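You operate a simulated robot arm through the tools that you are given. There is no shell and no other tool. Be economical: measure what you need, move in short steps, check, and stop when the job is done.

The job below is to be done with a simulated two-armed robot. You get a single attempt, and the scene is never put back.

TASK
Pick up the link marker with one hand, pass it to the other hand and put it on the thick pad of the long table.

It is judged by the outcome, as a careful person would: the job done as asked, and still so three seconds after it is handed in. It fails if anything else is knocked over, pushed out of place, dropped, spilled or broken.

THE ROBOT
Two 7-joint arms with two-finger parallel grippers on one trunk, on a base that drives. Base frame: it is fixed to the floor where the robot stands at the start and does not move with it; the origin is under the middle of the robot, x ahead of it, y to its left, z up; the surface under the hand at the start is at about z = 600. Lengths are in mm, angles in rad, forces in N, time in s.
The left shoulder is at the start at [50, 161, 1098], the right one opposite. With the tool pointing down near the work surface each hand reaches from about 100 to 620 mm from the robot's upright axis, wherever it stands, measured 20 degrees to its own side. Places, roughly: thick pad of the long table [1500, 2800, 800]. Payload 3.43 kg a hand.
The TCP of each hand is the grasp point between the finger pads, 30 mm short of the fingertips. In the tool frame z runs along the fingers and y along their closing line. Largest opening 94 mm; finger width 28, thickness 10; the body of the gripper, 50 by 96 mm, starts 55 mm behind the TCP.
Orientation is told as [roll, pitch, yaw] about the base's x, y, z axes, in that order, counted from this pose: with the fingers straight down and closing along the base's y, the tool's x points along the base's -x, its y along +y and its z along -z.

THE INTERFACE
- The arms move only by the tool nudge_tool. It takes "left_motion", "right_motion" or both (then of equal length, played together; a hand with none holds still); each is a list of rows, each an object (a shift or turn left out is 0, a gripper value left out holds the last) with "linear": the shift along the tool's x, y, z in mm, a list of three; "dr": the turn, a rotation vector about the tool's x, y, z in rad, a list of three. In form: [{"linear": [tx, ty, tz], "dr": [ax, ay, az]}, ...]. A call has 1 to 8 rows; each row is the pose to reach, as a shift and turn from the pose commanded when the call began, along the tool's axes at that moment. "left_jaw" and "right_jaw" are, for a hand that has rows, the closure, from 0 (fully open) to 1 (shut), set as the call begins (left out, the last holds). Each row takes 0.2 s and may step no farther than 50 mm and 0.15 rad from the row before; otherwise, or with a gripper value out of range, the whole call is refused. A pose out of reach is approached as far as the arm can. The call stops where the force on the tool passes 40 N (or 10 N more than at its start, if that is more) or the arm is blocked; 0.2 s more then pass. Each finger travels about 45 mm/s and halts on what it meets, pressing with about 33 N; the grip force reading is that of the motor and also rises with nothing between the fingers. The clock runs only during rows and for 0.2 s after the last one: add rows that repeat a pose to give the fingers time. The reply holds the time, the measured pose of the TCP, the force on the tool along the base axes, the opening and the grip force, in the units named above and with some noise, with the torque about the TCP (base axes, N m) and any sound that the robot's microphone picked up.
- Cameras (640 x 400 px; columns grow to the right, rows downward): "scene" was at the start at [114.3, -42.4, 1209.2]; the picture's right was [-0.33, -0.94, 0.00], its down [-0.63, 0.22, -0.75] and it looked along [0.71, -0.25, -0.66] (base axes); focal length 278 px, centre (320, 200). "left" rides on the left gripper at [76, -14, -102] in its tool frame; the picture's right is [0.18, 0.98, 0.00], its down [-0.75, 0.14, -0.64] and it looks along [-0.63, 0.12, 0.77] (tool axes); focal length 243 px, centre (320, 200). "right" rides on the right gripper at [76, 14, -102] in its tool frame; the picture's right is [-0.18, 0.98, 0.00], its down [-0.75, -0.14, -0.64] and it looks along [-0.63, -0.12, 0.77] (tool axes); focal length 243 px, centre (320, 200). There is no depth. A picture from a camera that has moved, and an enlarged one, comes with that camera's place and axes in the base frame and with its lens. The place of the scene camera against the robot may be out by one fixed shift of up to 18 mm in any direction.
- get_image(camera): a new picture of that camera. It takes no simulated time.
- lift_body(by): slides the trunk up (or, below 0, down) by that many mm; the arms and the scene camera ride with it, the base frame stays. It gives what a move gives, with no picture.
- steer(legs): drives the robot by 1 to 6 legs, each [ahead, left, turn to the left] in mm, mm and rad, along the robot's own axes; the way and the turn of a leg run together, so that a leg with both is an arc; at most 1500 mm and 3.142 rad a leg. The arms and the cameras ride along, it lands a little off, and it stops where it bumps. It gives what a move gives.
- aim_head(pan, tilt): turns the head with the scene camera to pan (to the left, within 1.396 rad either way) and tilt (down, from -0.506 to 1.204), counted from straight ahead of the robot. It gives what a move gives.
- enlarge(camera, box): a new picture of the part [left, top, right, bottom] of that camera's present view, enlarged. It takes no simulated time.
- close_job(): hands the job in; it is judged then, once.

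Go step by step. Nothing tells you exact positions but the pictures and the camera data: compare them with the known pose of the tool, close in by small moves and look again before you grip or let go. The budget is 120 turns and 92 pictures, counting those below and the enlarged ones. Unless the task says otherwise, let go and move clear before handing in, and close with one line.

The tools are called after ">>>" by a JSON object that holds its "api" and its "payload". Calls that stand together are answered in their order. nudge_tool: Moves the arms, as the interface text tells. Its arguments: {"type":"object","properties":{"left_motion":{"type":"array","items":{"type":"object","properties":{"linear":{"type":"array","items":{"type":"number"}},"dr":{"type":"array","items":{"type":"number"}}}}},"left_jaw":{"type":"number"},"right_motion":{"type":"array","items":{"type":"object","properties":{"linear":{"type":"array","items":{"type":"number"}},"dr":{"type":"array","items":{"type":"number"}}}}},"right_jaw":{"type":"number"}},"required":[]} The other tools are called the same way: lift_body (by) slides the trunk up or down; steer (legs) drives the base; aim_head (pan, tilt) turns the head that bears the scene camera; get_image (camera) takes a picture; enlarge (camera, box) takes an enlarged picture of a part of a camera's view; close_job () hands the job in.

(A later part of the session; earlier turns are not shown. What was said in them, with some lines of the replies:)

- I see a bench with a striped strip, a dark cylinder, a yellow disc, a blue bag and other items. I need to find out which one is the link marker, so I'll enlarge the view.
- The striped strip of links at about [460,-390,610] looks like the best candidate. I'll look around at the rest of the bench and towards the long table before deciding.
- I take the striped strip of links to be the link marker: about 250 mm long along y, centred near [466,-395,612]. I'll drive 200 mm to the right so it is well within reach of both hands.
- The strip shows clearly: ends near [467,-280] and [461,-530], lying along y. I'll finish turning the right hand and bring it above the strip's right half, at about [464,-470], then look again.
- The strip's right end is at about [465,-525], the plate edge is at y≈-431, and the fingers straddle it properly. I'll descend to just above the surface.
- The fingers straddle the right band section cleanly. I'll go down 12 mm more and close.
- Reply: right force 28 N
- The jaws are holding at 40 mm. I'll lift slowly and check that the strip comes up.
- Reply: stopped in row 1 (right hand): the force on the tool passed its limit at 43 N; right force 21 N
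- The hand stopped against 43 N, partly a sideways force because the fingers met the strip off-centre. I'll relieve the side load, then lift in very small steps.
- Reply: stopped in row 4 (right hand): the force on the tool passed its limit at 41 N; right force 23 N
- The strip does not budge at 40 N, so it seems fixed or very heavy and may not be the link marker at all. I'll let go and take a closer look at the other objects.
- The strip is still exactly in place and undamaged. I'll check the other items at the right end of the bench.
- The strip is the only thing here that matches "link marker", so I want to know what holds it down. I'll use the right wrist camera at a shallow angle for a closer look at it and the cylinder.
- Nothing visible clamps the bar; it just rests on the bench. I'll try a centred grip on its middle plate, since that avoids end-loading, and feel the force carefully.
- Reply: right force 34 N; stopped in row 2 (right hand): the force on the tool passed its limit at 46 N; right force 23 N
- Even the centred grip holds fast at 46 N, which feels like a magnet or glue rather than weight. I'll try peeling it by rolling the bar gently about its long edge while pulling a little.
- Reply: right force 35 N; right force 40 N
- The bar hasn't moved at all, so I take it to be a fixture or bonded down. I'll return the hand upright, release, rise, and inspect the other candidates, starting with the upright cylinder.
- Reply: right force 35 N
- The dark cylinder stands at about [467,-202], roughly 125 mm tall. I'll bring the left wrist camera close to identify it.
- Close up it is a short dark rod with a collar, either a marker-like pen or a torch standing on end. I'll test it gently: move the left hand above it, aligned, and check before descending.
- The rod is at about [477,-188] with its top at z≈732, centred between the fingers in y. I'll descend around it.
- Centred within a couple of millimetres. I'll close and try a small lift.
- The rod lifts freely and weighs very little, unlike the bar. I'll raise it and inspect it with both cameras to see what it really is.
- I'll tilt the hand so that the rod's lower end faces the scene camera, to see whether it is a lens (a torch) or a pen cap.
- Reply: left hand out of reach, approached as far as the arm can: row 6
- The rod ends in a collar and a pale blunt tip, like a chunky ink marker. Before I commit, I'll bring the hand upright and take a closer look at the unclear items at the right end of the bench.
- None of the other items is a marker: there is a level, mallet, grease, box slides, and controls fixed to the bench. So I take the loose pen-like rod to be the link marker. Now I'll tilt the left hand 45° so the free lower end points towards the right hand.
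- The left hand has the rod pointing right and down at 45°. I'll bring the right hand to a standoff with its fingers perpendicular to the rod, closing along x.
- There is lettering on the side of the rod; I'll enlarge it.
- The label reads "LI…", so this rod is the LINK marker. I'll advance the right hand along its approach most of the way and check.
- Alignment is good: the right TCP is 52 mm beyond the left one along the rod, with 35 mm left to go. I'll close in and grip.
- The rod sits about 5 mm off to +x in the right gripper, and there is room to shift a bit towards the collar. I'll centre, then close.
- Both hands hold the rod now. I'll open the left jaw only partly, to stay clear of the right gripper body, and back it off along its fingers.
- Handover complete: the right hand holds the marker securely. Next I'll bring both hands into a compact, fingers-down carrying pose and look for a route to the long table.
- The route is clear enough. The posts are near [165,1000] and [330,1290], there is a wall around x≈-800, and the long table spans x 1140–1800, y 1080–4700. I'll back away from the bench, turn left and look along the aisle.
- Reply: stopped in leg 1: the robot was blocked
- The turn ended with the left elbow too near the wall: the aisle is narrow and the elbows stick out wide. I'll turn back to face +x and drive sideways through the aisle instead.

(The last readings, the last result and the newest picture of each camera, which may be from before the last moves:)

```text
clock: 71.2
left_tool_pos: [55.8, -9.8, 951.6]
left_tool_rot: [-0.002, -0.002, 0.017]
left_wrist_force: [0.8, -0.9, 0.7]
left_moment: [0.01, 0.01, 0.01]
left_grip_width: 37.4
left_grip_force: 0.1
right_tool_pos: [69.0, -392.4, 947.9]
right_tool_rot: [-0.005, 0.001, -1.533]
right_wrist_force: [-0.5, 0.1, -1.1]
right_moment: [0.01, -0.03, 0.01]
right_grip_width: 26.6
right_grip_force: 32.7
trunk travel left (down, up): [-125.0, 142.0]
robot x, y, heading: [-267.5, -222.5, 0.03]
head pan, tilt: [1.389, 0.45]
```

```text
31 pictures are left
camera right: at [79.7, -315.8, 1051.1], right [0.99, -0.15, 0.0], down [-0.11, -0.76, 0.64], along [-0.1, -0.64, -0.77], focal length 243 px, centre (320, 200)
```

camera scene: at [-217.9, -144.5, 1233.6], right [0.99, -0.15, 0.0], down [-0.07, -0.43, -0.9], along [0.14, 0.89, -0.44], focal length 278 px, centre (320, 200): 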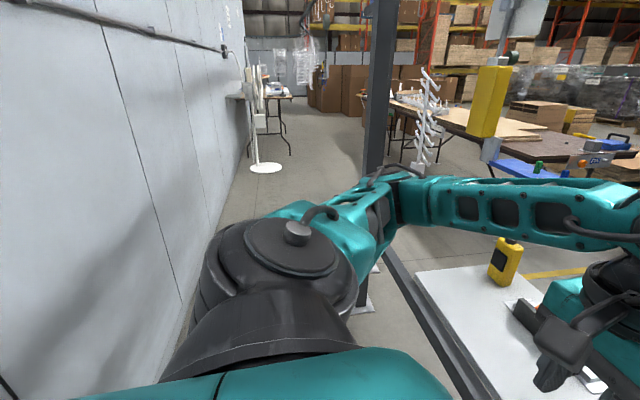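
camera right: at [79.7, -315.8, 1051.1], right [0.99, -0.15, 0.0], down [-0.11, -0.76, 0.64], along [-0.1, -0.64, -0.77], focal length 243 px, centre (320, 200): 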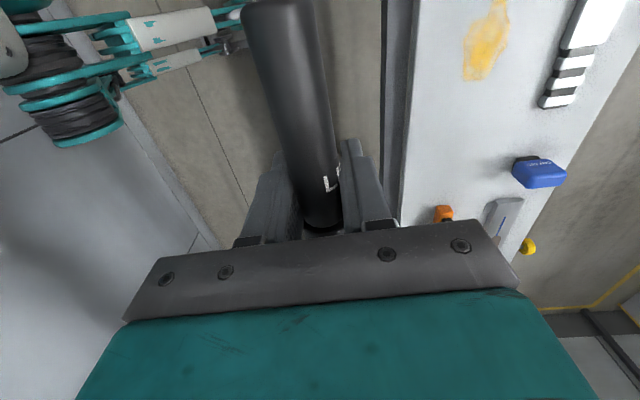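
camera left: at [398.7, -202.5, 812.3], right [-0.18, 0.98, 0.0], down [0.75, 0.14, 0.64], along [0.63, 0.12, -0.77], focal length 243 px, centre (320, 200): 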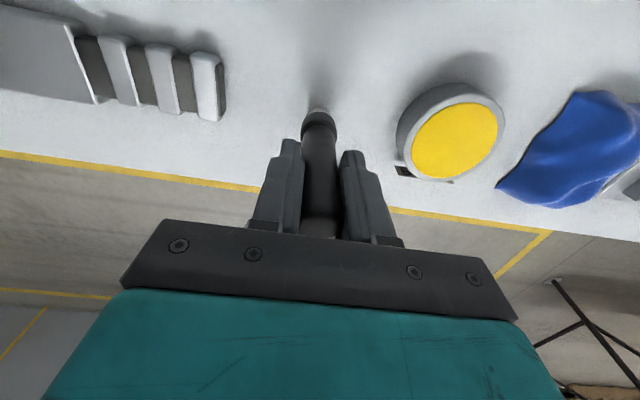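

>>> {"api": "steer", "payload": {"legs": [[-45, 0, -0.03], [0, 800, 0]]}}

>>> {"api": "get_image", "payload": {"camera": "scene"}}

```text
clock: 79.1
left_tool_pos: [19.6, 775.8, 951.5]
left_tool_rot: [-0.004, -0.001, -0.021]
left_wrist_force: [0.6, -0.6, -0.1]
left_moment: [0.0, -0.01, 0.02]
left_grip_width: 37.7
left_grip_force: 0.0
right_tool_pos: [20.2, 393.7, 949.9]
right_tool_rot: [-0.003, 0.001, -1.569]
right_wrist_force: [0.3, -0.1, -0.7]
right_moment: [0.01, 0.01, -0.01]
right_grip_width: 26.7
right_grip_force: 33.3
trunk travel left (down, up): [-125.0, 142.0]
robot x, y, heading: [-306.1, 576.1, -0.007]
head pan, tilt: [1.389, 0.45]
```

```text
30 pictures are left
camera scene: at [-256.9, 652.2, 1233.5], right [0.98, -0.19, 0.0], down [-0.08, -0.43, -0.9], along [0.17, 0.88, -0.44], focal length 278 px, centre (320, 200)
```

scene: 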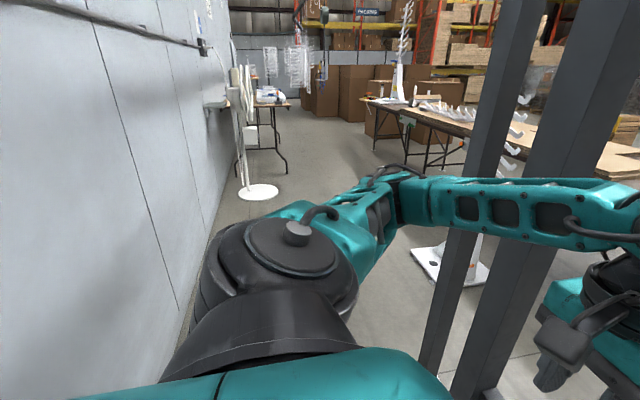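

The posts are at x≥195 and the hands reach at most x≈120, so I can keep going. I'll continue sideways past them.

>>> {"api": "steer", "payload": {"legs": [[0, 1300, 0.007]]}}

>>> {"api": "aim_head", "payload": {"pan": 0.6, "tilt": 0.4}}

>>> {"api": "get_image", "payload": {"camera": "scene"}}

```text
clock: 90.8
left_tool_pos: [5.3, 2095.9, 952.2]
left_tool_rot: [-0.003, -0.002, 0.006]
left_wrist_force: [0.7, 0.0, -0.2]
left_moment: [0.0, 0.0, 0.03]
left_grip_width: 37.4
left_grip_force: 0.0
right_tool_pos: [15.9, 1714.6, 948.9]
right_tool_rot: [-0.004, 0.0, -1.541]
right_wrist_force: [-0.5, 0.5, -0.6]
right_moment: [0.01, -0.03, 0.02]
right_grip_width: 26.6
right_grip_force: 32.8
trunk travel left (down, up): [-125.0, 142.0]
robot x, y, heading: [-314.9, 1889.0, 0.016]
head pan, tilt: [1.389, 0.45]
```

```text
clock: 92.0
left_tool_pos: [5.8, 2094.5, 951.8]
left_tool_rot: [-0.003, -0.003, 0.006]
left_wrist_force: [-0.1, -0.9, -0.4]
left_moment: [-0.01, -0.02, 0.0]
left_grip_width: 37.7
left_grip_force: 0.0
right_tool_pos: [16.6, 1713.8, 949.5]
right_tool_rot: [-0.004, 0.0, -1.541]
right_wrist_force: [0.1, -0.1, -0.1]
right_moment: [0.02, -0.03, -0.01]
right_grip_width: 26.7
right_grip_force: 33.4
trunk travel left (down, up): [-125.0, 142.0]
robot x, y, heading: [-321.7, 1892.3, 0.019]
head pan, tilt: [0.6, 0.4]
```

```text
29 pictures are left
camera scene: at [-208.0, 1927.0, 1238.2], right [0.58, -0.81, 0.0], down [-0.32, -0.23, -0.92], along [0.75, 0.54, -0.39], focal length 278 px, centre (320, 200)
```

scene: 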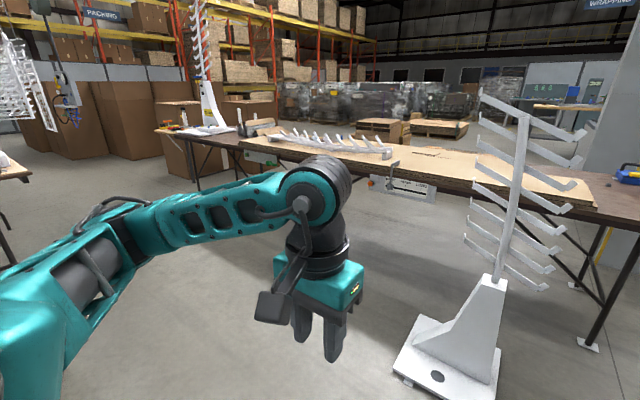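

I see the long table with a white hook rack lying on it. I'll enlarge the area around the stated pad location, pixel ~(361,150).

>>> {"api": "enlarge", "payload": {"camera": "scene", "box": [240, 100, 480, 220]}}

```text
2.67 times, centred on (360, 160) of scene
camera zoom: at [-208.0, 1927.0, 1238.2], right [0.58, -0.81, 0.0], down [-0.32, -0.23, -0.92], along [0.75, 0.54, -0.39], focal length 741 px, centre (213, 307)
```

zoom: 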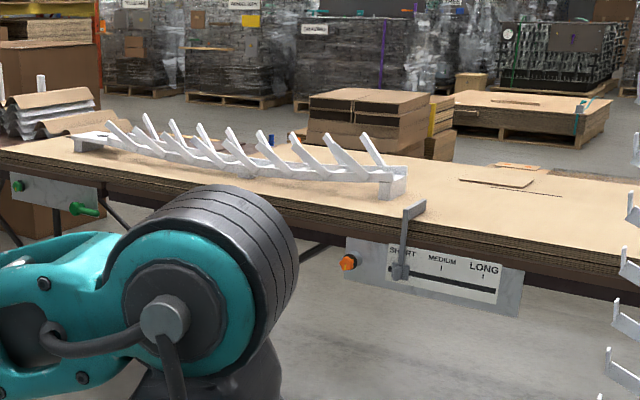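

The thick pad is the layered cardboard stack, with a white hook rack lying on it at x≈1460, y≥2610. The front strip near y≈2700 is free. I'll drive on sideways and look from straight ahead.

>>> {"api": "steer", "payload": {"legs": [[0, 0, -0.019], [350, 780, 0]]}}

>>> {"api": "aim_head", "payload": {"pan": 0, "tilt": 0.4}}

>>> {"api": "get_image", "payload": {"camera": "scene"}}

```text
clock: 99.5
left_tool_pos: [357.3, 2862.0, 951.4]
left_tool_rot: [-0.003, -0.001, -0.013]
left_wrist_force: [0.5, -0.8, 0.3]
left_moment: [-0.01, 0.02, 0.0]
left_grip_width: 37.5
left_grip_force: 0.1
right_tool_pos: [359.0, 2479.5, 950.2]
right_tool_rot: [-0.005, 0.0, -1.561]
right_wrist_force: [-0.1, 1.0, -0.7]
right_moment: [-0.01, -0.05, -0.01]
right_grip_width: 26.3
right_grip_force: 32.8
trunk travel left (down, up): [-125.0, 142.0]
robot x, y, heading: [29.0, 2660.8, 0.003]
head pan, tilt: [0.6, 0.4]
```

```text
clock: 100.5
left_tool_pos: [356.2, 2862.0, 952.8]
left_tool_rot: [-0.004, -0.001, -0.013]
left_wrist_force: [-0.1, 0.2, -0.9]
left_moment: [0.02, 0.01, -0.01]
left_grip_width: 37.6
left_grip_force: 0.1
right_tool_pos: [357.8, 2480.0, 949.1]
right_tool_rot: [-0.004, 0.0, -1.561]
right_wrist_force: [0.1, -0.6, -1.2]
right_moment: [0.0, 0.01, -0.01]
right_grip_width: 26.6
right_grip_force: 33.4
trunk travel left (down, up): [-125.0, 142.0]
robot x, y, heading: [26.3, 2663.9, -0.002]
head pan, tilt: [0.0, 0.4]
```

```text
27 pictures are left
camera scene: at [155.3, 2645.1, 1238.2], right [0.0, -1.0, 0.0], down [-0.39, 0.0, -0.92], along [0.92, 0.0, -0.39], focal length 278 px, centre (320, 200)
```

scene: 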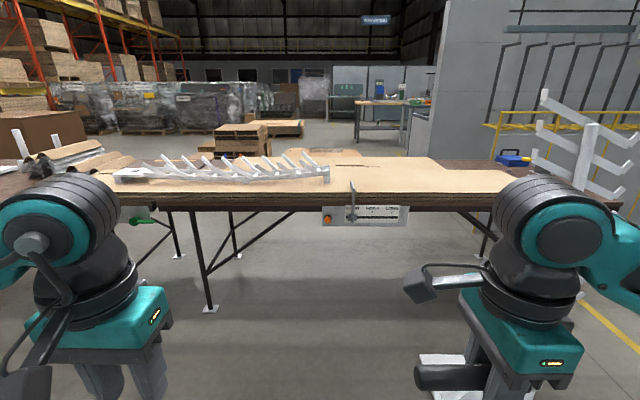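

The pad's front edge is at about x=1280. The lever panel sits around y 2310–2640 on the table front, the rack foot is at about [1393,2621], and the pad to the right of the rack is free. I'll drive ahead most of the way, then look closely.

>>> {"api": "steer", "payload": {"legs": [[650, 40, 0]]}}

>>> {"api": "aim_head", "payload": {"pan": -0.15, "tilt": 0.65}}

>>> {"api": "get_image", "payload": {"camera": "scene"}}

```text
clock: 104.0
left_tool_pos: [991.0, 2904.3, 950.7]
left_tool_rot: [-0.004, -0.001, -0.011]
left_wrist_force: [0.1, -0.1, -0.1]
left_moment: [0.0, 0.01, 0.0]
left_grip_width: 37.5
left_grip_force: 0.2
right_tool_pos: [994.0, 2524.1, 949.7]
right_tool_rot: [-0.002, 0.001, -1.559]
right_wrist_force: [0.6, 0.3, -0.7]
right_moment: [0.06, -0.02, 0.02]
right_grip_width: 26.6
right_grip_force: 33.5
trunk travel left (down, up): [-125.0, 142.0]
robot x, y, heading: [663.0, 2698.8, 0.009]
head pan, tilt: [0.0, 0.4]
```

```text
clock: 104.8
left_tool_pos: [992.5, 2904.0, 951.7]
left_tool_rot: [-0.003, -0.002, -0.011]
left_wrist_force: [-0.4, -0.9, 0.3]
left_moment: [0.03, 0.01, 0.01]
left_grip_width: 37.4
left_grip_force: 0.0
right_tool_pos: [994.9, 2523.0, 949.0]
right_tool_rot: [-0.004, 0.0, -1.558]
right_wrist_force: [-0.3, 0.2, -2.1]
right_moment: [-0.01, 0.01, 0.0]
right_grip_width: 27.0
right_grip_force: 33.1
trunk travel left (down, up): [-125.0, 142.0]
robot x, y, heading: [663.9, 2698.3, 0.001]
head pan, tilt: [-0.15, 0.649]
```

```text
26 pictures are left
camera scene: at [784.2, 2674.6, 1215.8], right [-0.15, -0.99, 0.0], down [-0.6, 0.09, -0.8], along [0.79, -0.12, -0.6], focal length 278 px, centre (320, 200)
```

scene: 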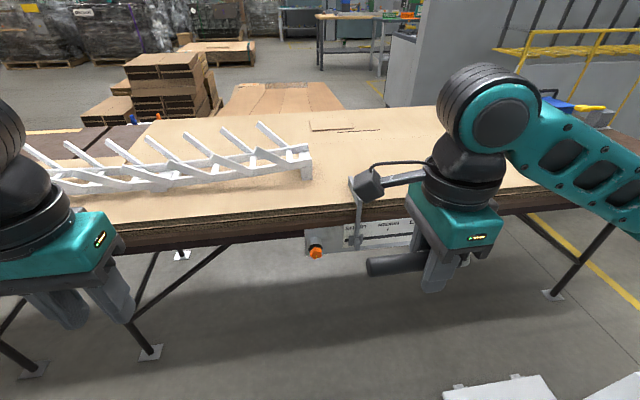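

The lever on the table front stands up to about z≈890, right beneath the right hand's path. I'll raise both hands first, then drive the last 265 mm.

>>> {"api": "nudge_tool", "payload": {"right_motion": [{"linear": [0, 0, -40]}, {"linear": [0, 0, -80]}, {"linear": [0, 0, -110]}], "left_motion": [{"linear": [0, 0, -30]}, {"linear": [0, 0, -60]}, {"linear": [0, 0, -90]}]}}

>>> {"api": "steer", "payload": {"legs": [[265, 0, 0]]}}

>>> {"api": "aim_head", "payload": {"pan": -0.4, "tilt": 0.75}}

>>> {"api": "get_image", "payload": {"camera": "scene"}}

>>> {"api": "get_image", "payload": {"camera": "right"}}

```text
clock: 105.6
left_tool_pos: [991.4, 2905.4, 1042.4]
left_tool_rot: [-0.003, -0.002, -0.01]
left_wrist_force: [-0.3, 0.5, -0.2]
left_moment: [0.02, 0.03, 0.0]
left_grip_width: 37.6
left_grip_force: 0.1
right_tool_pos: [994.8, 2522.6, 1059.9]
right_tool_rot: [-0.008, 0.001, -1.558]
right_wrist_force: [-0.1, -0.2, -0.5]
right_moment: [0.03, -0.01, -0.02]
right_grip_width: 26.5
right_grip_force: 32.9
trunk travel left (down, up): [-125.0, 142.0]
robot x, y, heading: [662.2, 2703.9, -0.002]
head pan, tilt: [-0.15, 0.649]
```

```text
clock: 107.5
left_tool_pos: [1256.6, 2902.5, 1041.7]
left_tool_rot: [-0.005, -0.001, -0.016]
left_wrist_force: [0.3, 0.2, -0.5]
left_moment: [0.02, 0.02, -0.01]
left_grip_width: 37.5
left_grip_force: 0.1
right_tool_pos: [1258.6, 2521.3, 1060.0]
right_tool_rot: [-0.006, 0.0, -1.566]
right_wrist_force: [0.3, 0.1, -0.9]
right_moment: [0.04, -0.01, -0.01]
right_grip_width: 26.7
right_grip_force: 33.0
trunk travel left (down, up): [-125.0, 142.0]
robot x, y, heading: [926.7, 2703.3, -0.005]
head pan, tilt: [-0.15, 0.649]
```

```text
clock: 108.3
left_tool_pos: [1256.5, 2902.5, 1041.9]
left_tool_rot: [-0.004, 0.0, -0.018]
left_wrist_force: [-0.6, -1.1, -0.2]
left_moment: [0.01, -0.01, 0.0]
left_grip_width: 37.6
left_grip_force: 0.1
right_tool_pos: [1258.4, 2520.2, 1059.5]
right_tool_rot: [-0.003, 0.001, -1.567]
right_wrist_force: [-0.2, -1.1, -1.2]
right_moment: [0.04, -0.03, -0.03]
right_grip_width: 26.3
right_grip_force: 33.1
trunk travel left (down, up): [-125.0, 142.0]
robot x, y, heading: [927.6, 2702.7, -0.004]
head pan, tilt: [-0.4, 0.75]
```

```text
25 pictures are left
camera scene: at [1039.0, 2654.7, 1207.1], right [-0.39, -0.92, 0.0], down [-0.63, 0.27, -0.73], along [0.67, -0.29, -0.68], focal length 278 px, centre (320, 200)
```

scene: 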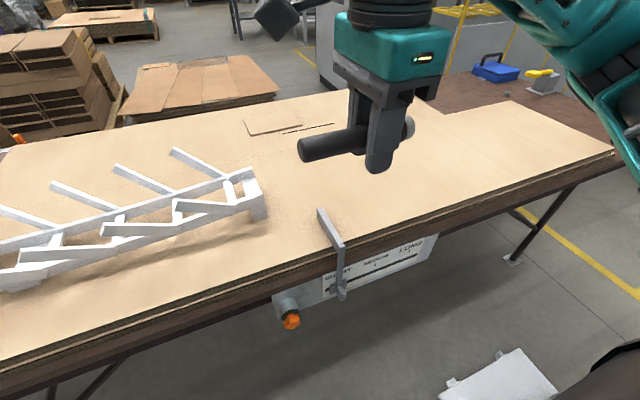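

```text
24 pictures are left
camera right: at [1271.2, 2596.4, 1161.1], right [0.98, -0.18, 0.0], down [-0.13, -0.75, 0.64], along [-0.12, -0.63, -0.77], focal length 243 px, centre (320, 200)
```

right: 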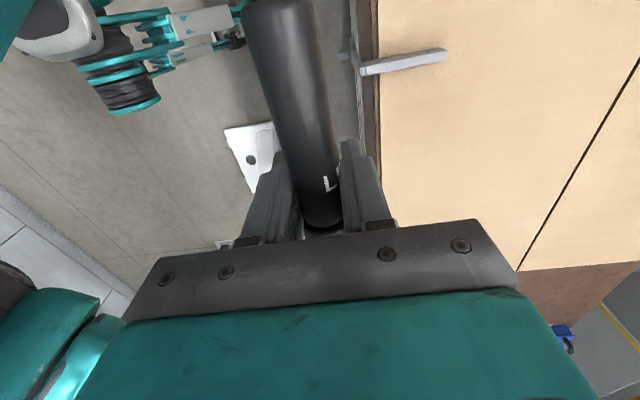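

The pad is clear around [1405,2375], about 100 mm in from its front edge, right of the lever (y≈2520) and well away from the rack. I'll move there high up, then come down part of the way.

>>> {"api": "nudge_tool", "payload": {"right_motion": [{"linear": [-30, 30, 0]}, {"linear": [-60, 60, 0]}, {"linear": [-90, 90, 0]}, {"linear": [-120, 120, 0]}, {"linear": [-145, 147, 30]}, {"linear": [-145, 147, 75]}, {"linear": [-145, 147, 120]}]}}

>>> {"api": "get_image", "payload": {"camera": "scene"}}

>>> {"api": "get_image", "payload": {"camera": "right"}}

```text
clock: 109.9
left_tool_pos: [1257.6, 2902.9, 1042.7]
left_tool_rot: [-0.004, -0.002, -0.016]
left_wrist_force: [1.4, -0.2, -0.4]
left_moment: [0.01, -0.02, 0.0]
left_grip_width: 37.4
left_grip_force: 0.1
right_tool_pos: [1407.4, 2375.7, 939.1]
right_tool_rot: [-0.003, -0.001, -1.565]
right_wrist_force: [0.1, 0.0, -0.9]
right_moment: [0.05, 0.0, -0.01]
right_grip_width: 26.7
right_grip_force: 32.9
trunk travel left (down, up): [-125.0, 142.0]
robot x, y, heading: [931.2, 2701.1, -0.003]
head pan, tilt: [-0.4, 0.75]
```

```text
23 pictures are left
camera scene: at [1039.1, 2654.5, 1207.1], right [-0.39, -0.92, 0.0], down [-0.63, 0.27, -0.73], along [0.67, -0.29, -0.68], focal length 278 px, centre (320, 200)
```

scene: 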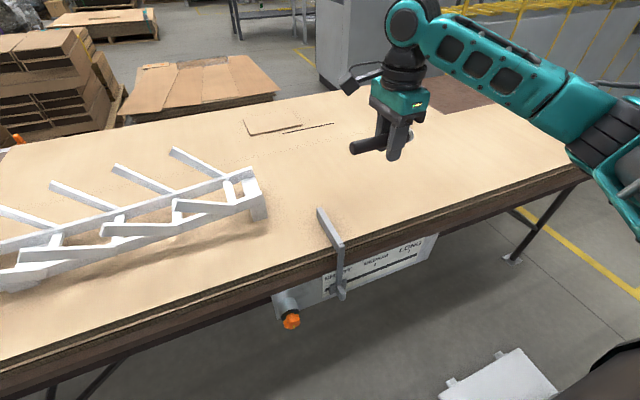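

```text
22 pictures are left
camera right: at [1420.0, 2451.7, 1040.3], right [0.98, -0.18, 0.0], down [-0.13, -0.75, 0.64], along [-0.12, -0.63, -0.77], focal length 243 px, centre (320, 200)
```

right: 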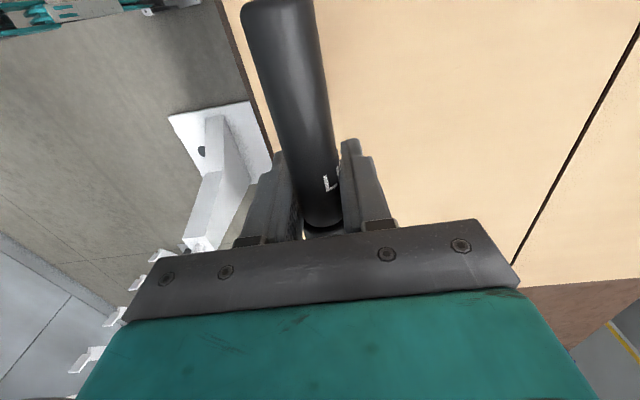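

The marker would be about 60 mm from the pad's front edge. I'd like it deeper in, so I'll drive 60 mm ahead; there is ample clearance.

>>> {"api": "steer", "payload": {"legs": [[60, 0, 0]]}}

>>> {"api": "nudge_tool", "payload": {"right_motion": [{"linear": [0, 0, 30]}, {"linear": [0, 0, 60]}]}}

>>> {"api": "enlarge", "payload": {"camera": "scene", "box": [260, 80, 500, 230]}}

```text
clock: 110.8
left_tool_pos: [1318.3, 2902.3, 1041.9]
left_tool_rot: [-0.003, 0.0, -0.017]
left_wrist_force: [-1.0, -0.2, -0.9]
left_moment: [0.02, -0.01, 0.01]
left_grip_width: 37.5
left_grip_force: 0.0
right_tool_pos: [1468.1, 2376.6, 938.0]
right_tool_rot: [-0.007, 0.0, -1.565]
right_wrist_force: [0.1, -0.2, -0.3]
right_moment: [0.02, 0.03, 0.03]
right_grip_width: 26.5
right_grip_force: 33.2
trunk travel left (down, up): [-125.0, 142.0]
robot x, y, heading: [992.7, 2700.3, -0.004]
head pan, tilt: [-0.4, 0.75]
```

```text
clock: 111.4
left_tool_pos: [1318.5, 2902.7, 1041.5]
left_tool_rot: [-0.003, -0.002, -0.016]
left_wrist_force: [0.4, 0.1, 0.7]
left_moment: [0.02, 0.0, 0.01]
left_grip_width: 37.9
left_grip_force: 0.1
right_tool_pos: [1465.1, 2376.9, 877.6]
right_tool_rot: [-0.004, 0.001, -1.566]
right_wrist_force: [0.5, -0.1, -1.0]
right_moment: [0.01, 0.0, -0.03]
right_grip_width: 26.4
right_grip_force: 33.2
trunk travel left (down, up): [-125.0, 142.0]
robot x, y, heading: [986.8, 2704.4, -0.004]
head pan, tilt: [-0.4, 0.75]
```

```text
2.67 times, centred on (380, 155) of scene
camera zoom: at [1099.6, 2654.3, 1207.1], right [-0.39, -0.92, 0.0], down [-0.63, 0.27, -0.73], along [0.67, -0.29, -0.68], focal length 741 px, centre (160, 320)
```

zoom: 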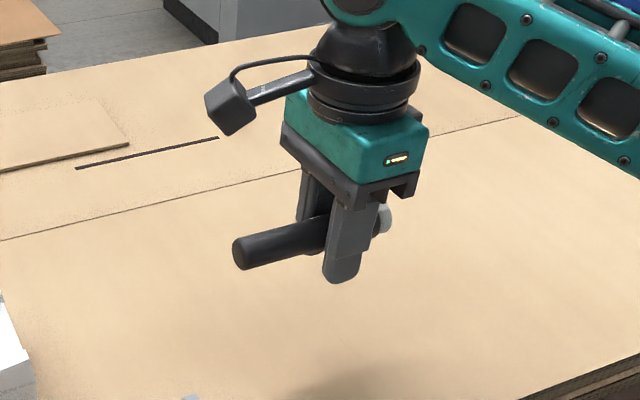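

The fingertips reach below the marker, so laying it down would mean a drop. It's better to stand it on its tip end as it stood before, so I'll rise a little and turn the hand horizontal with the fingers towards +y, leaving the marker upright.

>>> {"api": "nudge_tool", "payload": {"right_motion": [{"linear": [0, 0, -40], "dr": [0, 0.1, 0]}, {"linear": [5, -5, -80], "dr": [0, 0.24, 0]}, {"linear": [10, -10, -100], "dr": [0, 0.38, 0]}, {"linear": [15, -13, -110], "dr": [0, 0.52, 0]}, {"linear": [20, -16, -115], "dr": [0, 0.66, 0]}, {"linear": [25, -19, -115], "dr": [0, 0.8, 0]}]}}

>>> {"api": "nudge_tool", "payload": {"right_motion": [{"dr": [0, 0.13, 0]}, {"dr": [0, 0.26, 0]}, {"dr": [0, 0.39, 0]}, {"dr": [0, 0.52, 0]}, {"dr": [0, 0.65, 0]}, {"dr": [0, 0.771, 0]}]}}

>>> {"api": "get_image", "payload": {"camera": "scene"}}

```text
clock: 112.8
left_tool_pos: [1316.8, 2901.4, 1041.2]
left_tool_rot: [-0.003, -0.001, -0.016]
left_wrist_force: [-0.9, -0.2, -0.7]
left_moment: [-0.02, 0.0, 0.01]
left_grip_width: 37.7
left_grip_force: 0.2
right_tool_pos: [1447.6, 2399.3, 993.0]
right_tool_rot: [-0.005, 0.801, -1.57]
right_wrist_force: [0.0, -0.1, -1.5]
right_moment: [0.0, 0.0, 0.01]
right_grip_width: 26.6
right_grip_force: 32.9
trunk travel left (down, up): [-125.0, 142.0]
robot x, y, heading: [989.5, 2699.6, -0.003]
head pan, tilt: [-0.4, 0.75]
```

```text
clock: 114.2
left_tool_pos: [1317.9, 2901.4, 1042.3]
left_tool_rot: [-0.004, -0.002, -0.017]
left_wrist_force: [0.3, 0.0, 0.0]
left_moment: [0.01, 0.0, -0.02]
left_grip_width: 37.5
left_grip_force: 0.0
right_tool_pos: [1449.5, 2400.2, 995.2]
right_tool_rot: [-2.131, 1.567, 2.581]
right_wrist_force: [0.7, 0.5, -0.9]
right_moment: [-0.02, -0.01, -0.01]
right_grip_width: 26.6
right_grip_force: 32.9
trunk travel left (down, up): [-125.0, 142.0]
robot x, y, heading: [985.4, 2699.0, -0.004]
head pan, tilt: [-0.4, 0.75]
```

```text
20 pictures are left
camera scene: at [1099.6, 2654.4, 1207.1], right [-0.39, -0.92, 0.0], down [-0.63, 0.27, -0.73], along [0.67, -0.29, -0.68], focal length 278 px, centre (320, 200)
```

scene: 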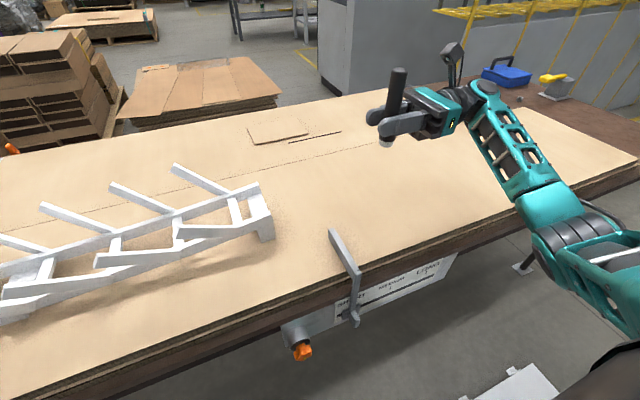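

The horizontal pose is reached with the marker upright, tip down. I'll check how vertical it is before lowering.

>>> {"api": "enlarge", "payload": {"camera": "scene", "box": [340, 50, 480, 160]}}

>>> {"api": "get_image", "payload": {"camera": "right"}}

```text
3.64 times, centred on (410, 105) of scene
camera zoom: at [1099.6, 2654.4, 1207.1], right [-0.39, -0.92, 0.0], down [-0.63, 0.27, -0.73], along [0.67, -0.29, -0.68], focal length 1010 px, centre (-7, 546)
```

zoom: 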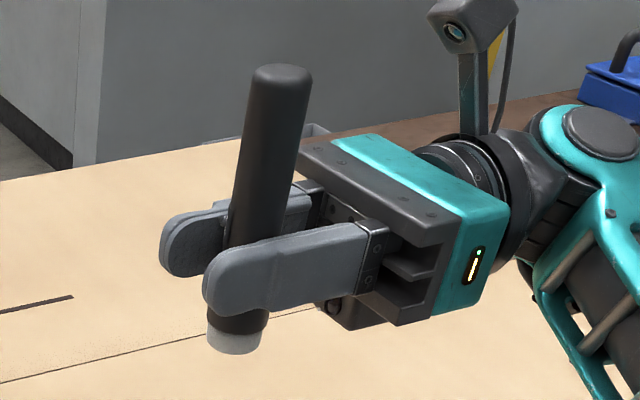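

```text
18 pictures are left
camera right: at [1462.6, 2297.1, 1069.5], right [0.98, 0.0, -0.19], down [-0.14, -0.64, -0.75], along [-0.12, 0.77, -0.63], focal length 243 px, centre (320, 200)
```

right: 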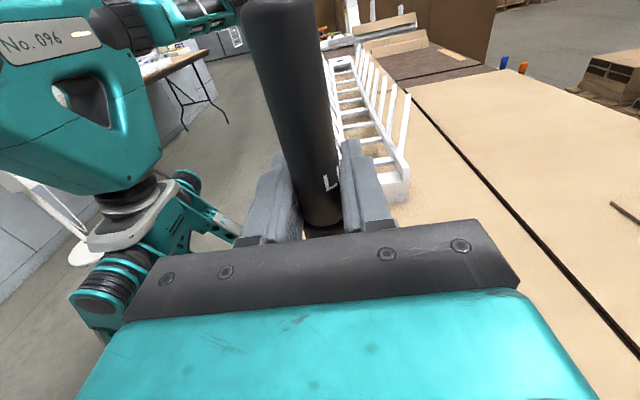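

The marker is vertical to within about 0.02 rad. I'll lower it to roughly 20 mm above the pad.

>>> {"api": "nudge_tool", "payload": {"right_motion": [{"linear": [-30, 0, 0]}, {"linear": [-60, 0, 0]}, {"linear": [-90, 0, 0]}, {"linear": [-115, 0, 0]}, {"linear": [-125, 0, 0]}]}}

>>> {"api": "enlarge", "payload": {"camera": "scene", "box": [320, 90, 480, 190]}}

```text
clock: 115.4
left_tool_pos: [1317.6, 2902.1, 1042.3]
left_tool_rot: [-0.001, -0.003, -0.015]
left_wrist_force: [0.4, -1.1, -0.1]
left_moment: [0.01, 0.03, 0.02]
left_grip_width: 37.6
left_grip_force: 0.0
right_tool_pos: [1447.2, 2399.6, 870.3]
right_tool_rot: [-1.554, 1.57, -3.118]
right_wrist_force: [0.4, -0.1, -1.0]
right_moment: [-0.01, 0.01, -0.01]
right_grip_width: 26.5
right_grip_force: 33.2
trunk travel left (down, up): [-125.0, 142.0]
robot x, y, heading: [983.3, 2701.6, -0.006]
head pan, tilt: [-0.4, 0.75]
```

```text
4.00 times, centred on (400, 140) of scene
camera zoom: at [1099.5, 2654.4, 1207.1], right [-0.39, -0.92, 0.0], down [-0.63, 0.27, -0.73], along [0.67, -0.29, -0.68], focal length 1111 px, centre (0, 440)
```

zoom: 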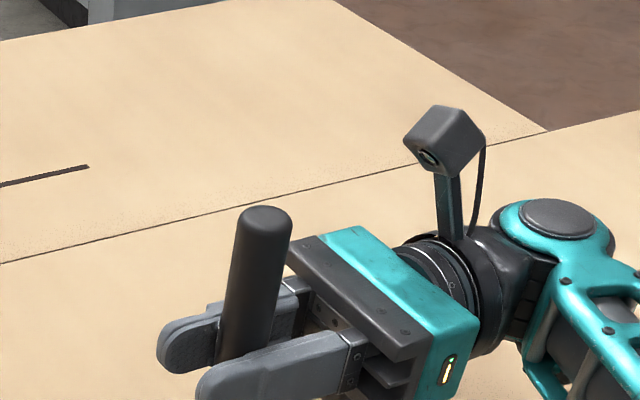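

>>> {"api": "nudge_tool", "payload": {"right_motion": [{"linear": [-4, 0, 0]}, {"linear": [-8, 0, 0]}, {"linear": [-12, 0, 0]}, {"linear": [-15, 0, 0]}]}}

>>> {"api": "enlarge", "payload": {"camera": "scene", "box": [320, 110, 480, 210]}}

```text
clock: 116.4
left_tool_pos: [1317.0, 2903.0, 1041.2]
left_tool_rot: [-0.003, -0.003, -0.014]
left_wrist_force: [0.2, 0.3, -0.2]
left_moment: [0.01, -0.03, 0.0]
left_grip_width: 37.7
left_grip_force: 0.1
right_tool_pos: [1447.0, 2400.1, 853.7]
right_tool_rot: [-1.681, 1.569, 3.036]
right_wrist_force: [0.2, -0.3, -0.8]
right_moment: [0.04, -0.01, 0.01]
right_grip_width: 26.3
right_grip_force: 33.7
trunk travel left (down, up): [-125.0, 142.0]
robot x, y, heading: [989.0, 2704.0, 0.002]
head pan, tilt: [-0.4, 0.75]
```

```text
4.00 times, centred on (400, 160) of scene
camera zoom: at [1099.5, 2654.4, 1207.1], right [-0.39, -0.92, 0.0], down [-0.63, 0.27, -0.73], along [0.67, -0.29, -0.68], focal length 1111 px, centre (0, 360)
```

zoom: 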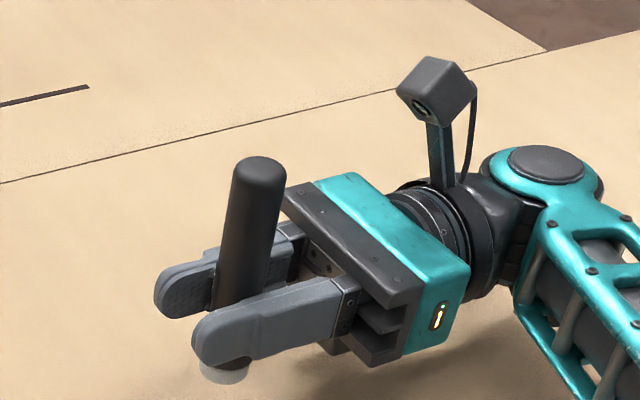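

Still just above, with no contact force. I'll continue in fine steps.

>>> {"api": "nudge_tool", "payload": {"right_motion": [{"linear": [-1.5, 0, 0]}, {"linear": [-3, 0, 0]}, {"linear": [-4.5, 0, 0]}]}}

>>> {"api": "nudge_tool", "payload": {"right_motion": [{"linear": [-1, 0, 0]}, {"linear": [-2, 0, 0]}, {"linear": [-3, 0, 0]}]}}

```text
clock: 117.2
left_tool_pos: [1317.3, 2902.3, 1041.7]
left_tool_rot: [-0.005, -0.002, -0.016]
left_wrist_force: [-0.8, 0.4, 0.4]
left_moment: [0.01, 0.01, 0.01]
left_grip_width: 37.6
left_grip_force: 0.0
right_tool_pos: [1448.3, 2400.9, 849.2]
right_tool_rot: [-1.702, 1.566, 3.015]
right_wrist_force: [0.4, -0.2, -0.7]
right_moment: [0.02, -0.02, -0.01]
right_grip_width: 26.6
right_grip_force: 32.5
trunk travel left (down, up): [-125.0, 142.0]
robot x, y, heading: [987.1, 2701.4, -0.002]
head pan, tilt: [-0.4, 0.75]
```

```text
clock: 118.0
left_tool_pos: [1316.3, 2902.6, 1041.2]
left_tool_rot: [-0.004, -0.002, -0.016]
left_wrist_force: [-0.4, 0.0, -0.1]
left_moment: [0.01, -0.02, -0.01]
left_grip_width: 37.5
left_grip_force: 0.1
right_tool_pos: [1448.0, 2400.3, 844.6]
right_tool_rot: [-1.572, 1.568, -3.135]
right_wrist_force: [0.4, 0.3, -1.0]
right_moment: [0.01, -0.01, -0.01]
right_grip_width: 26.3
right_grip_force: 32.6
trunk travel left (down, up): [-125.0, 142.0]
robot x, y, heading: [986.1, 2699.4, -0.007]
head pan, tilt: [-0.4, 0.75]
```

>>> {"api": "nudge_tool", "payload": {"right_motion": [{"linear": [-1, 0, 0]}, {"linear": [-2, 0, 0]}, {"linear": [-3, 0, 0]}]}}

>>> {"api": "enlarge", "payload": {"camera": "scene", "box": [340, 130, 440, 230]}}

```text
clock: 118.8
left_tool_pos: [1318.2, 2901.3, 1041.9]
left_tool_rot: [-0.003, 0.0, -0.016]
left_wrist_force: [-0.2, 0.3, -0.3]
left_moment: [0.01, -0.05, 0.02]
left_grip_width: 37.6
left_grip_force: 0.1
right_tool_pos: [1448.0, 2401.0, 844.3]
right_tool_rot: [-1.584, 1.567, 3.136]
right_wrist_force: [0.0, -0.8, -1.6]
right_moment: [-0.02, 0.01, -0.02]
right_grip_width: 26.3
right_grip_force: 32.8
trunk travel left (down, up): [-125.0, 142.0]
robot x, y, heading: [989.0, 2700.9, -0.003]
head pan, tilt: [-0.4, 0.75]
```

```text
4.00 times, centred on (390, 180) of scene
camera zoom: at [1099.5, 2654.4, 1207.1], right [-0.39, -0.92, 0.0], down [-0.63, 0.27, -0.73], along [0.67, -0.29, -0.68], focal length 1111 px, centre (40, 280)
```

zoom: 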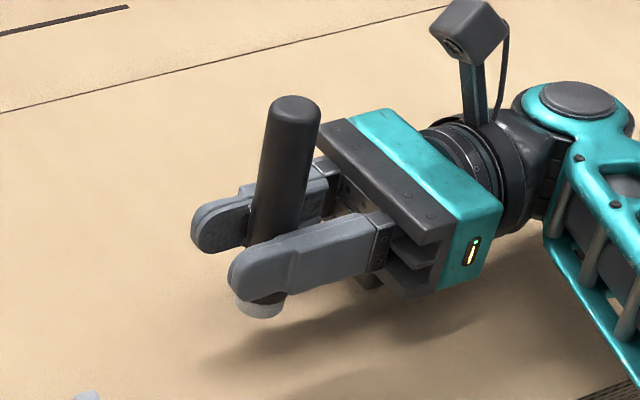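

>>> {"api": "nudge_tool", "payload": {"right_motion": [{"linear": [-2, 0, 0]}, {"linear": [-4, 0, 0]}, {"linear": [-6, 0, 0]}, {"linear": [-6, 0, 0]}]}}

>>> {"api": "nudge_tool", "payload": {"right_motion": [{"linear": [-2, 0, 0]}, {"linear": [-4, 0, 0]}, {"linear": [-4, 0, 0]}]}}

```text
clock: 119.8
left_tool_pos: [1318.5, 2901.6, 1041.3]
left_tool_rot: [-0.004, -0.001, -0.017]
left_wrist_force: [0.4, -0.5, 0.9]
left_moment: [0.01, 0.02, -0.02]
left_grip_width: 37.7
left_grip_force: 0.2
right_tool_pos: [1446.8, 2400.4, 838.2]
right_tool_rot: [-1.586, 1.567, 3.131]
right_wrist_force: [-0.9, -0.4, -1.7]
right_moment: [-0.01, 0.0, 0.0]
right_grip_width: 26.3
right_grip_force: 32.8
trunk travel left (down, up): [-125.0, 142.0]
robot x, y, heading: [988.7, 2702.6, -0.0]
head pan, tilt: [-0.4, 0.75]
```

```text
clock: 120.6
left_tool_pos: [1317.3, 2901.4, 1041.6]
left_tool_rot: [-0.003, -0.002, -0.017]
left_wrist_force: [0.2, 0.7, -0.6]
left_moment: [0.0, -0.02, -0.01]
left_grip_width: 37.6
left_grip_force: 0.1
right_tool_pos: [1446.8, 2400.2, 833.9]
right_tool_rot: [-1.716, 1.567, 3.003]
right_wrist_force: [-0.5, 0.5, -0.6]
right_moment: [0.0, -0.03, -0.02]
right_grip_width: 26.5
right_grip_force: 32.9
trunk travel left (down, up): [-125.0, 142.0]
robot x, y, heading: [988.7, 2700.6, 0.001]
head pan, tilt: [-0.4, 0.75]
```

>>> {"api": "nudge_tool", "payload": {"right_motion": [{"linear": [-2, 0, 0]}, {"linear": [-4, 0, 0]}, {"linear": [-4, 0, 0]}]}}

>>> {"api": "nudge_tool", "payload": {"right_motion": [{"linear": [-2, 0, 0]}, {"linear": [-4, 0, 0]}, {"linear": [-4, 0, 0]}]}}

>>> {"api": "enlarge", "payload": {"camera": "scene", "box": [340, 130, 440, 230]}}

```text
clock: 121.4
left_tool_pos: [1316.7, 2902.2, 1042.2]
left_tool_rot: [-0.004, -0.002, -0.016]
left_wrist_force: [-1.0, -0.8, -0.9]
left_moment: [0.02, -0.04, 0.0]
left_grip_width: 37.5
left_grip_force: 0.2
right_tool_pos: [1450.0, 2401.6, 830.0]
right_tool_rot: [-1.627, 1.567, 3.09]
right_wrist_force: [-0.6, 0.2, -0.7]
right_moment: [0.0, 0.0, 0.01]
right_grip_width: 26.2
right_grip_force: 32.9
trunk travel left (down, up): [-125.0, 142.0]
robot x, y, heading: [992.6, 2698.8, -0.005]
head pan, tilt: [-0.4, 0.75]
```

```text
clock: 122.2
left_tool_pos: [1317.7, 2903.7, 1042.5]
left_tool_rot: [-0.004, -0.001, -0.016]
left_wrist_force: [-0.1, -0.6, 0.0]
left_moment: [-0.02, -0.02, 0.02]
left_grip_width: 37.7
left_grip_force: 0.0
right_tool_pos: [1448.5, 2400.3, 826.8]
right_tool_rot: [-1.693, 1.568, 3.026]
right_wrist_force: [0.6, -0.8, 1.8]
right_moment: [-0.31, -0.11, 0.13]
right_grip_width: 26.4
right_grip_force: 33.1
trunk travel left (down, up): [-125.0, 142.0]
robot x, y, heading: [986.3, 2702.7, 0.001]
head pan, tilt: [-0.4, 0.75]
```

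```text
4.00 times, centred on (390, 180) of scene
camera zoom: at [1099.4, 2654.5, 1207.2], right [-0.39, -0.92, 0.0], down [-0.63, 0.27, -0.73], along [0.67, -0.29, -0.68], focal length 1111 px, centre (40, 280)
```

zoom: 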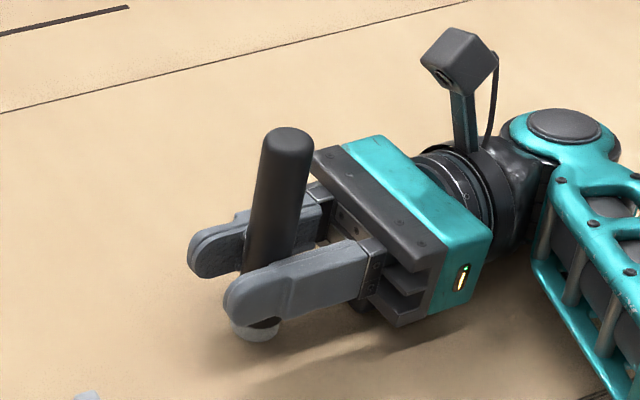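

There is light contact now, but the moment suggests the wrist side is touching rather than the marker tip. I'll look at the tip closely and probe 1 mm more.

>>> {"api": "nudge_tool", "payload": {"right_motion": [{"linear": [-1, 0, 0]}, {"linear": [-1, 0, 0]}]}}

>>> {"api": "enlarge", "payload": {"camera": "scene", "box": [360, 185, 420, 225]}}

```text
clock: 122.8
left_tool_pos: [1316.8, 2903.2, 1042.1]
left_tool_rot: [-0.005, -0.001, -0.017]
left_wrist_force: [-0.1, -0.3, 0.7]
left_moment: [-0.02, -0.02, 0.01]
left_grip_width: 37.8
left_grip_force: 0.0
right_tool_pos: [1447.4, 2400.2, 826.2]
right_tool_rot: [-1.703, 1.571, 3.015]
right_wrist_force: [2.5, -4.3, 10.2]
right_moment: [-0.94, -0.16, 0.25]
right_grip_width: 26.8
right_grip_force: 33.1
trunk travel left (down, up): [-125.0, 142.0]
robot x, y, heading: [990.8, 2699.1, -0.003]
head pan, tilt: [-0.4, 0.75]
```

```text
10.00 times, centred on (390, 205) of scene
camera zoom: at [1098.9, 2654.7, 1207.3], right [-0.39, -0.92, 0.0], down [-0.63, 0.27, -0.73], along [0.67, -0.29, -0.68], focal length 2777 px, centre (-380, 150)
```

zoom: 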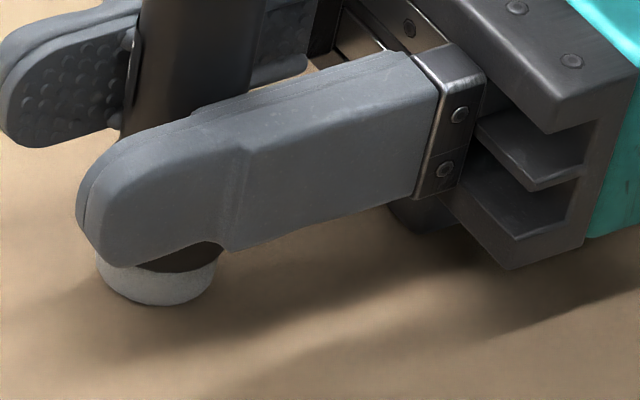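

The gripper's underside touches the pad about 80 mm behind the grip while the tip is a few mm short. I'll rise slightly, pitch the fingers down 0.08 rad and lower again until the tip itself touches.

>>> {"api": "nudge_tool", "payload": {"right_motion": [{"linear": [3, 0, 0]}, {"linear": [3, 0, 0], "dr": [0, -0.04, 0]}, {"linear": [3, 0, 0], "dr": [0, -0.08, 0]}]}}

>>> {"api": "nudge_tool", "payload": {"right_motion": [{"linear": [-2, 0, 0.16]}, {"linear": [-4, 0, 0.32]}, {"linear": [-4, 0, 0.32]}]}}

```text
clock: 123.6
left_tool_pos: [1317.5, 2902.3, 1041.5]
left_tool_rot: [-0.004, -0.003, -0.015]
left_wrist_force: [-0.9, 0.3, 0.2]
left_moment: [0.0, -0.02, 0.02]
left_grip_width: 37.6
left_grip_force: 0.1
right_tool_pos: [1448.9, 2400.9, 828.4]
right_tool_rot: [-0.064, 1.49, -1.63]
right_wrist_force: [-0.3, 0.2, -0.5]
right_moment: [0.02, 0.02, 0.0]
right_grip_width: 26.4
right_grip_force: 32.9
trunk travel left (down, up): [-125.0, 142.0]
robot x, y, heading: [985.0, 2701.3, -0.01]
head pan, tilt: [-0.4, 0.75]
```

```text
clock: 124.4
left_tool_pos: [1315.6, 2902.3, 1042.2]
left_tool_rot: [-0.005, -0.003, -0.015]
left_wrist_force: [0.3, 0.0, 0.2]
left_moment: [0.0, -0.01, 0.02]
left_grip_width: 37.5
left_grip_force: 0.0
right_tool_pos: [1447.9, 2400.5, 825.9]
right_tool_rot: [0.016, 1.492, -1.552]
right_wrist_force: [0.5, -1.1, 14.0]
right_moment: [0.05, -0.02, 0.02]
right_grip_width: 26.3
right_grip_force: 32.9
trunk travel left (down, up): [-125.0, 142.0]
robot x, y, heading: [984.6, 2701.6, -0.002]
head pan, tilt: [-0.4, 0.75]
```

Now the force of 14 N with almost no moment shows that the marker tip itself is on the pad. I'll straighten by 0.05 rad, ease the load and check.

>>> {"api": "nudge_tool", "payload": {"right_motion": [{"linear": [0.5, 0, 0], "dr": [0, 0.025, 0]}, {"linear": [1, 0, 0], "dr": [0, 0.05, 0]}]}}

>>> {"api": "enlarge", "payload": {"camera": "scene", "box": [350, 150, 430, 220]}}

```text
clock: 125.0
left_tool_pos: [1316.4, 2901.7, 1043.2]
left_tool_rot: [-0.003, -0.004, -0.018]
left_wrist_force: [-0.7, 0.3, -0.4]
left_moment: [-0.01, -0.01, 0.02]
left_grip_width: 37.4
left_grip_force: 0.1
right_tool_pos: [1447.9, 2399.4, 826.7]
right_tool_rot: [-0.042, 1.542, -1.608]
right_wrist_force: [1.7, -5.6, 15.1]
right_moment: [-0.17, 0.0, -0.02]
right_grip_width: 26.6
right_grip_force: 33.0
trunk travel left (down, up): [-125.0, 142.0]
robot x, y, heading: [987.1, 2703.7, -0.008]
head pan, tilt: [-0.4, 0.75]
```

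```text
5.71 times, centred on (390, 185) of scene
camera zoom: at [1098.5, 2654.6, 1207.3], right [-0.39, -0.92, 0.0], down [-0.63, 0.27, -0.73], along [0.67, -0.29, -0.68], focal length 1587 px, centre (-80, 286)
```

zoom: 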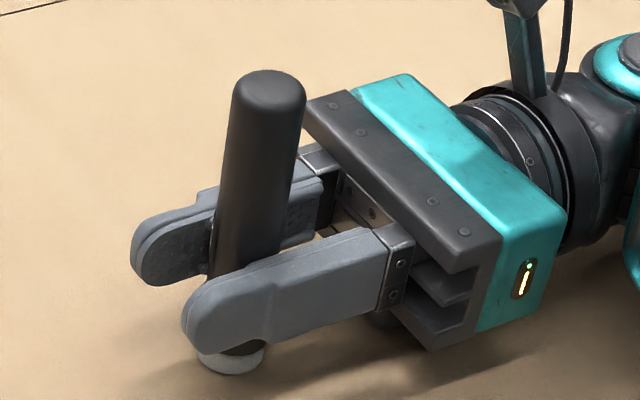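

The marker stands vertical on the pad. I'll ease the load slightly and open the jaws.

>>> {"api": "nudge_tool", "payload": {"right_motion": [{"linear": [1, 0, 0]}, {"linear": [1, 0, 0]}]}}

>>> {"api": "nudge_tool", "payload": {"right_motion": [{}, {}, {}], "right_jaw": 0.55}}

>>> {"api": "enlarge", "payload": {"camera": "scene", "box": [350, 150, 430, 220]}}

```text
clock: 125.6
left_tool_pos: [1317.4, 2901.8, 1042.8]
left_tool_rot: [-0.004, -0.003, -0.016]
left_wrist_force: [0.3, -1.0, 0.0]
left_moment: [0.01, -0.02, -0.03]
left_grip_width: 37.7
left_grip_force: 0.0
right_tool_pos: [1447.0, 2401.6, 825.7]
right_tool_rot: [-0.103, 1.542, -1.67]
right_wrist_force: [1.3, -3.8, 10.5]
right_moment: [-0.11, -0.04, -0.02]
right_grip_width: 26.5
right_grip_force: 33.0
trunk travel left (down, up): [-125.0, 142.0]
robot x, y, heading: [986.3, 2701.7, -0.006]
head pan, tilt: [-0.4, 0.75]
```

```text
clock: 126.4
left_tool_pos: [1316.5, 2902.3, 1041.1]
left_tool_rot: [-0.004, -0.002, -0.018]
left_wrist_force: [-1.3, 0.0, 0.0]
left_moment: [-0.02, -0.02, -0.02]
left_grip_width: 37.3
left_grip_force: 0.0
right_tool_pos: [1447.6, 2400.5, 825.4]
right_tool_rot: [-0.181, 1.542, -1.746]
right_wrist_force: [-0.2, 0.2, 1.0]
right_moment: [0.04, -0.01, 0.0]
right_grip_width: 42.3
right_grip_force: 0.0
trunk travel left (down, up): [-125.0, 142.0]
robot x, y, heading: [990.7, 2701.4, -0.004]
head pan, tilt: [-0.4, 0.75]
```

```text
5.71 times, centred on (390, 185) of scene
camera zoom: at [1099.5, 2654.5, 1207.0], right [-0.39, -0.92, 0.0], down [-0.63, 0.27, -0.73], along [0.67, -0.29, -0.68], focal length 1587 px, centre (-80, 286)
```

zoom: 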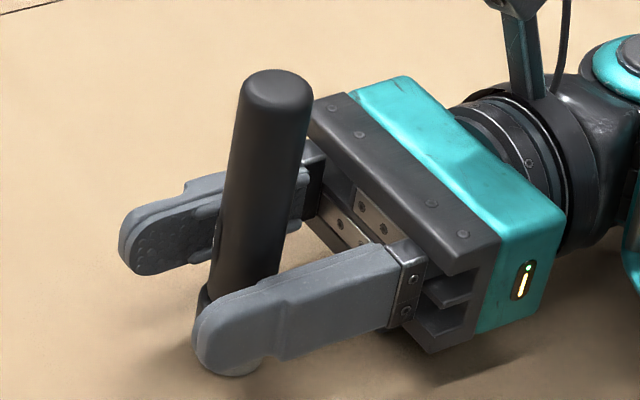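

The marker stands on its own between the open fingers. I'll open fully and withdraw straight back.

>>> {"api": "nudge_tool", "payload": {"right_motion": [{}, {}, {}], "right_jaw": 0}}

>>> {"api": "nudge_tool", "payload": {"right_motion": [{"linear": [0, 0, -15]}, {"linear": [2, 0, -35]}, {"linear": [5, 0, -60]}, {"linear": [10, 0, -85]}, {"linear": [30, 0, -100]}, {"linear": [60, 0, -110]}]}}

>>> {"api": "get_image", "payload": {"camera": "scene"}}

```text
clock: 127.2
left_tool_pos: [1317.3, 2901.6, 1042.2]
left_tool_rot: [-0.005, -0.004, -0.014]
left_wrist_force: [0.4, 0.1, -0.1]
left_moment: [-0.01, -0.03, 0.0]
left_grip_width: 37.7
left_grip_force: 0.0
right_tool_pos: [1447.4, 2401.0, 826.4]
right_tool_rot: [-0.126, 1.54, -1.692]
right_wrist_force: [-0.2, 0.2, -0.1]
right_moment: [0.0, 0.0, -0.01]
right_grip_width: 94.0
right_grip_force: 0.1
trunk travel left (down, up): [-125.0, 142.0]
robot x, y, heading: [986.5, 2704.2, -0.003]
head pan, tilt: [-0.4, 0.75]
```

```text
clock: 128.6
left_tool_pos: [1316.9, 2902.6, 1042.3]
left_tool_rot: [-0.003, -0.001, -0.015]
left_wrist_force: [-0.3, 0.5, -0.4]
left_moment: [0.02, 0.0, -0.01]
left_grip_width: 37.4
left_grip_force: 0.2
right_tool_pos: [1447.2, 2297.6, 878.9]
right_tool_rot: [-0.112, 1.539, -1.678]
right_wrist_force: [-0.5, -0.3, -0.1]
right_moment: [0.0, 0.01, 0.01]
right_grip_width: 94.0
right_grip_force: 0.0
right hand out of reach, approached as far as the arm can: row 4, 5, 6
trunk travel left (down, up): [-125.0, 142.0]
robot x, y, heading: [986.5, 2701.5, -0.005]
head pan, tilt: [-0.4, 0.75]
```

```text
10 pictures are left
camera scene: at [1099.5, 2654.4, 1207.1], right [-0.39, -0.92, 0.0], down [-0.63, 0.27, -0.73], along [0.67, -0.29, -0.68], focal length 278 px, centre (320, 200)
```

scene: 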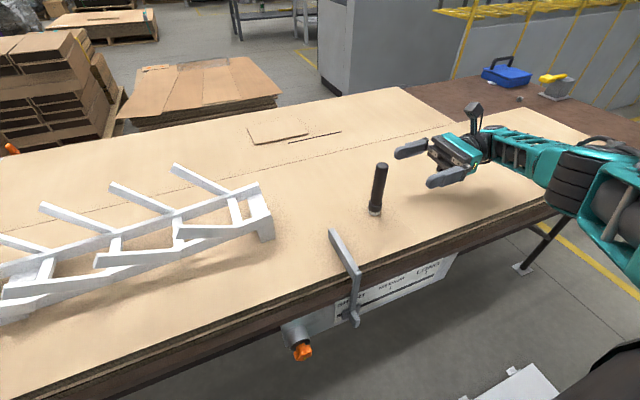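

The LINK marker stands upright on the thick pad, and the right hand is clear of it. Nothing on the long table was disturbed, so I'm handing the job in.

>>> {"api": "close_job", "payload": {}}

```text
The job is handed in.
```

The link marker was picked up with the left hand, passed to the right, and is now standing upright on the thick pad of the long table, with both hands clear.
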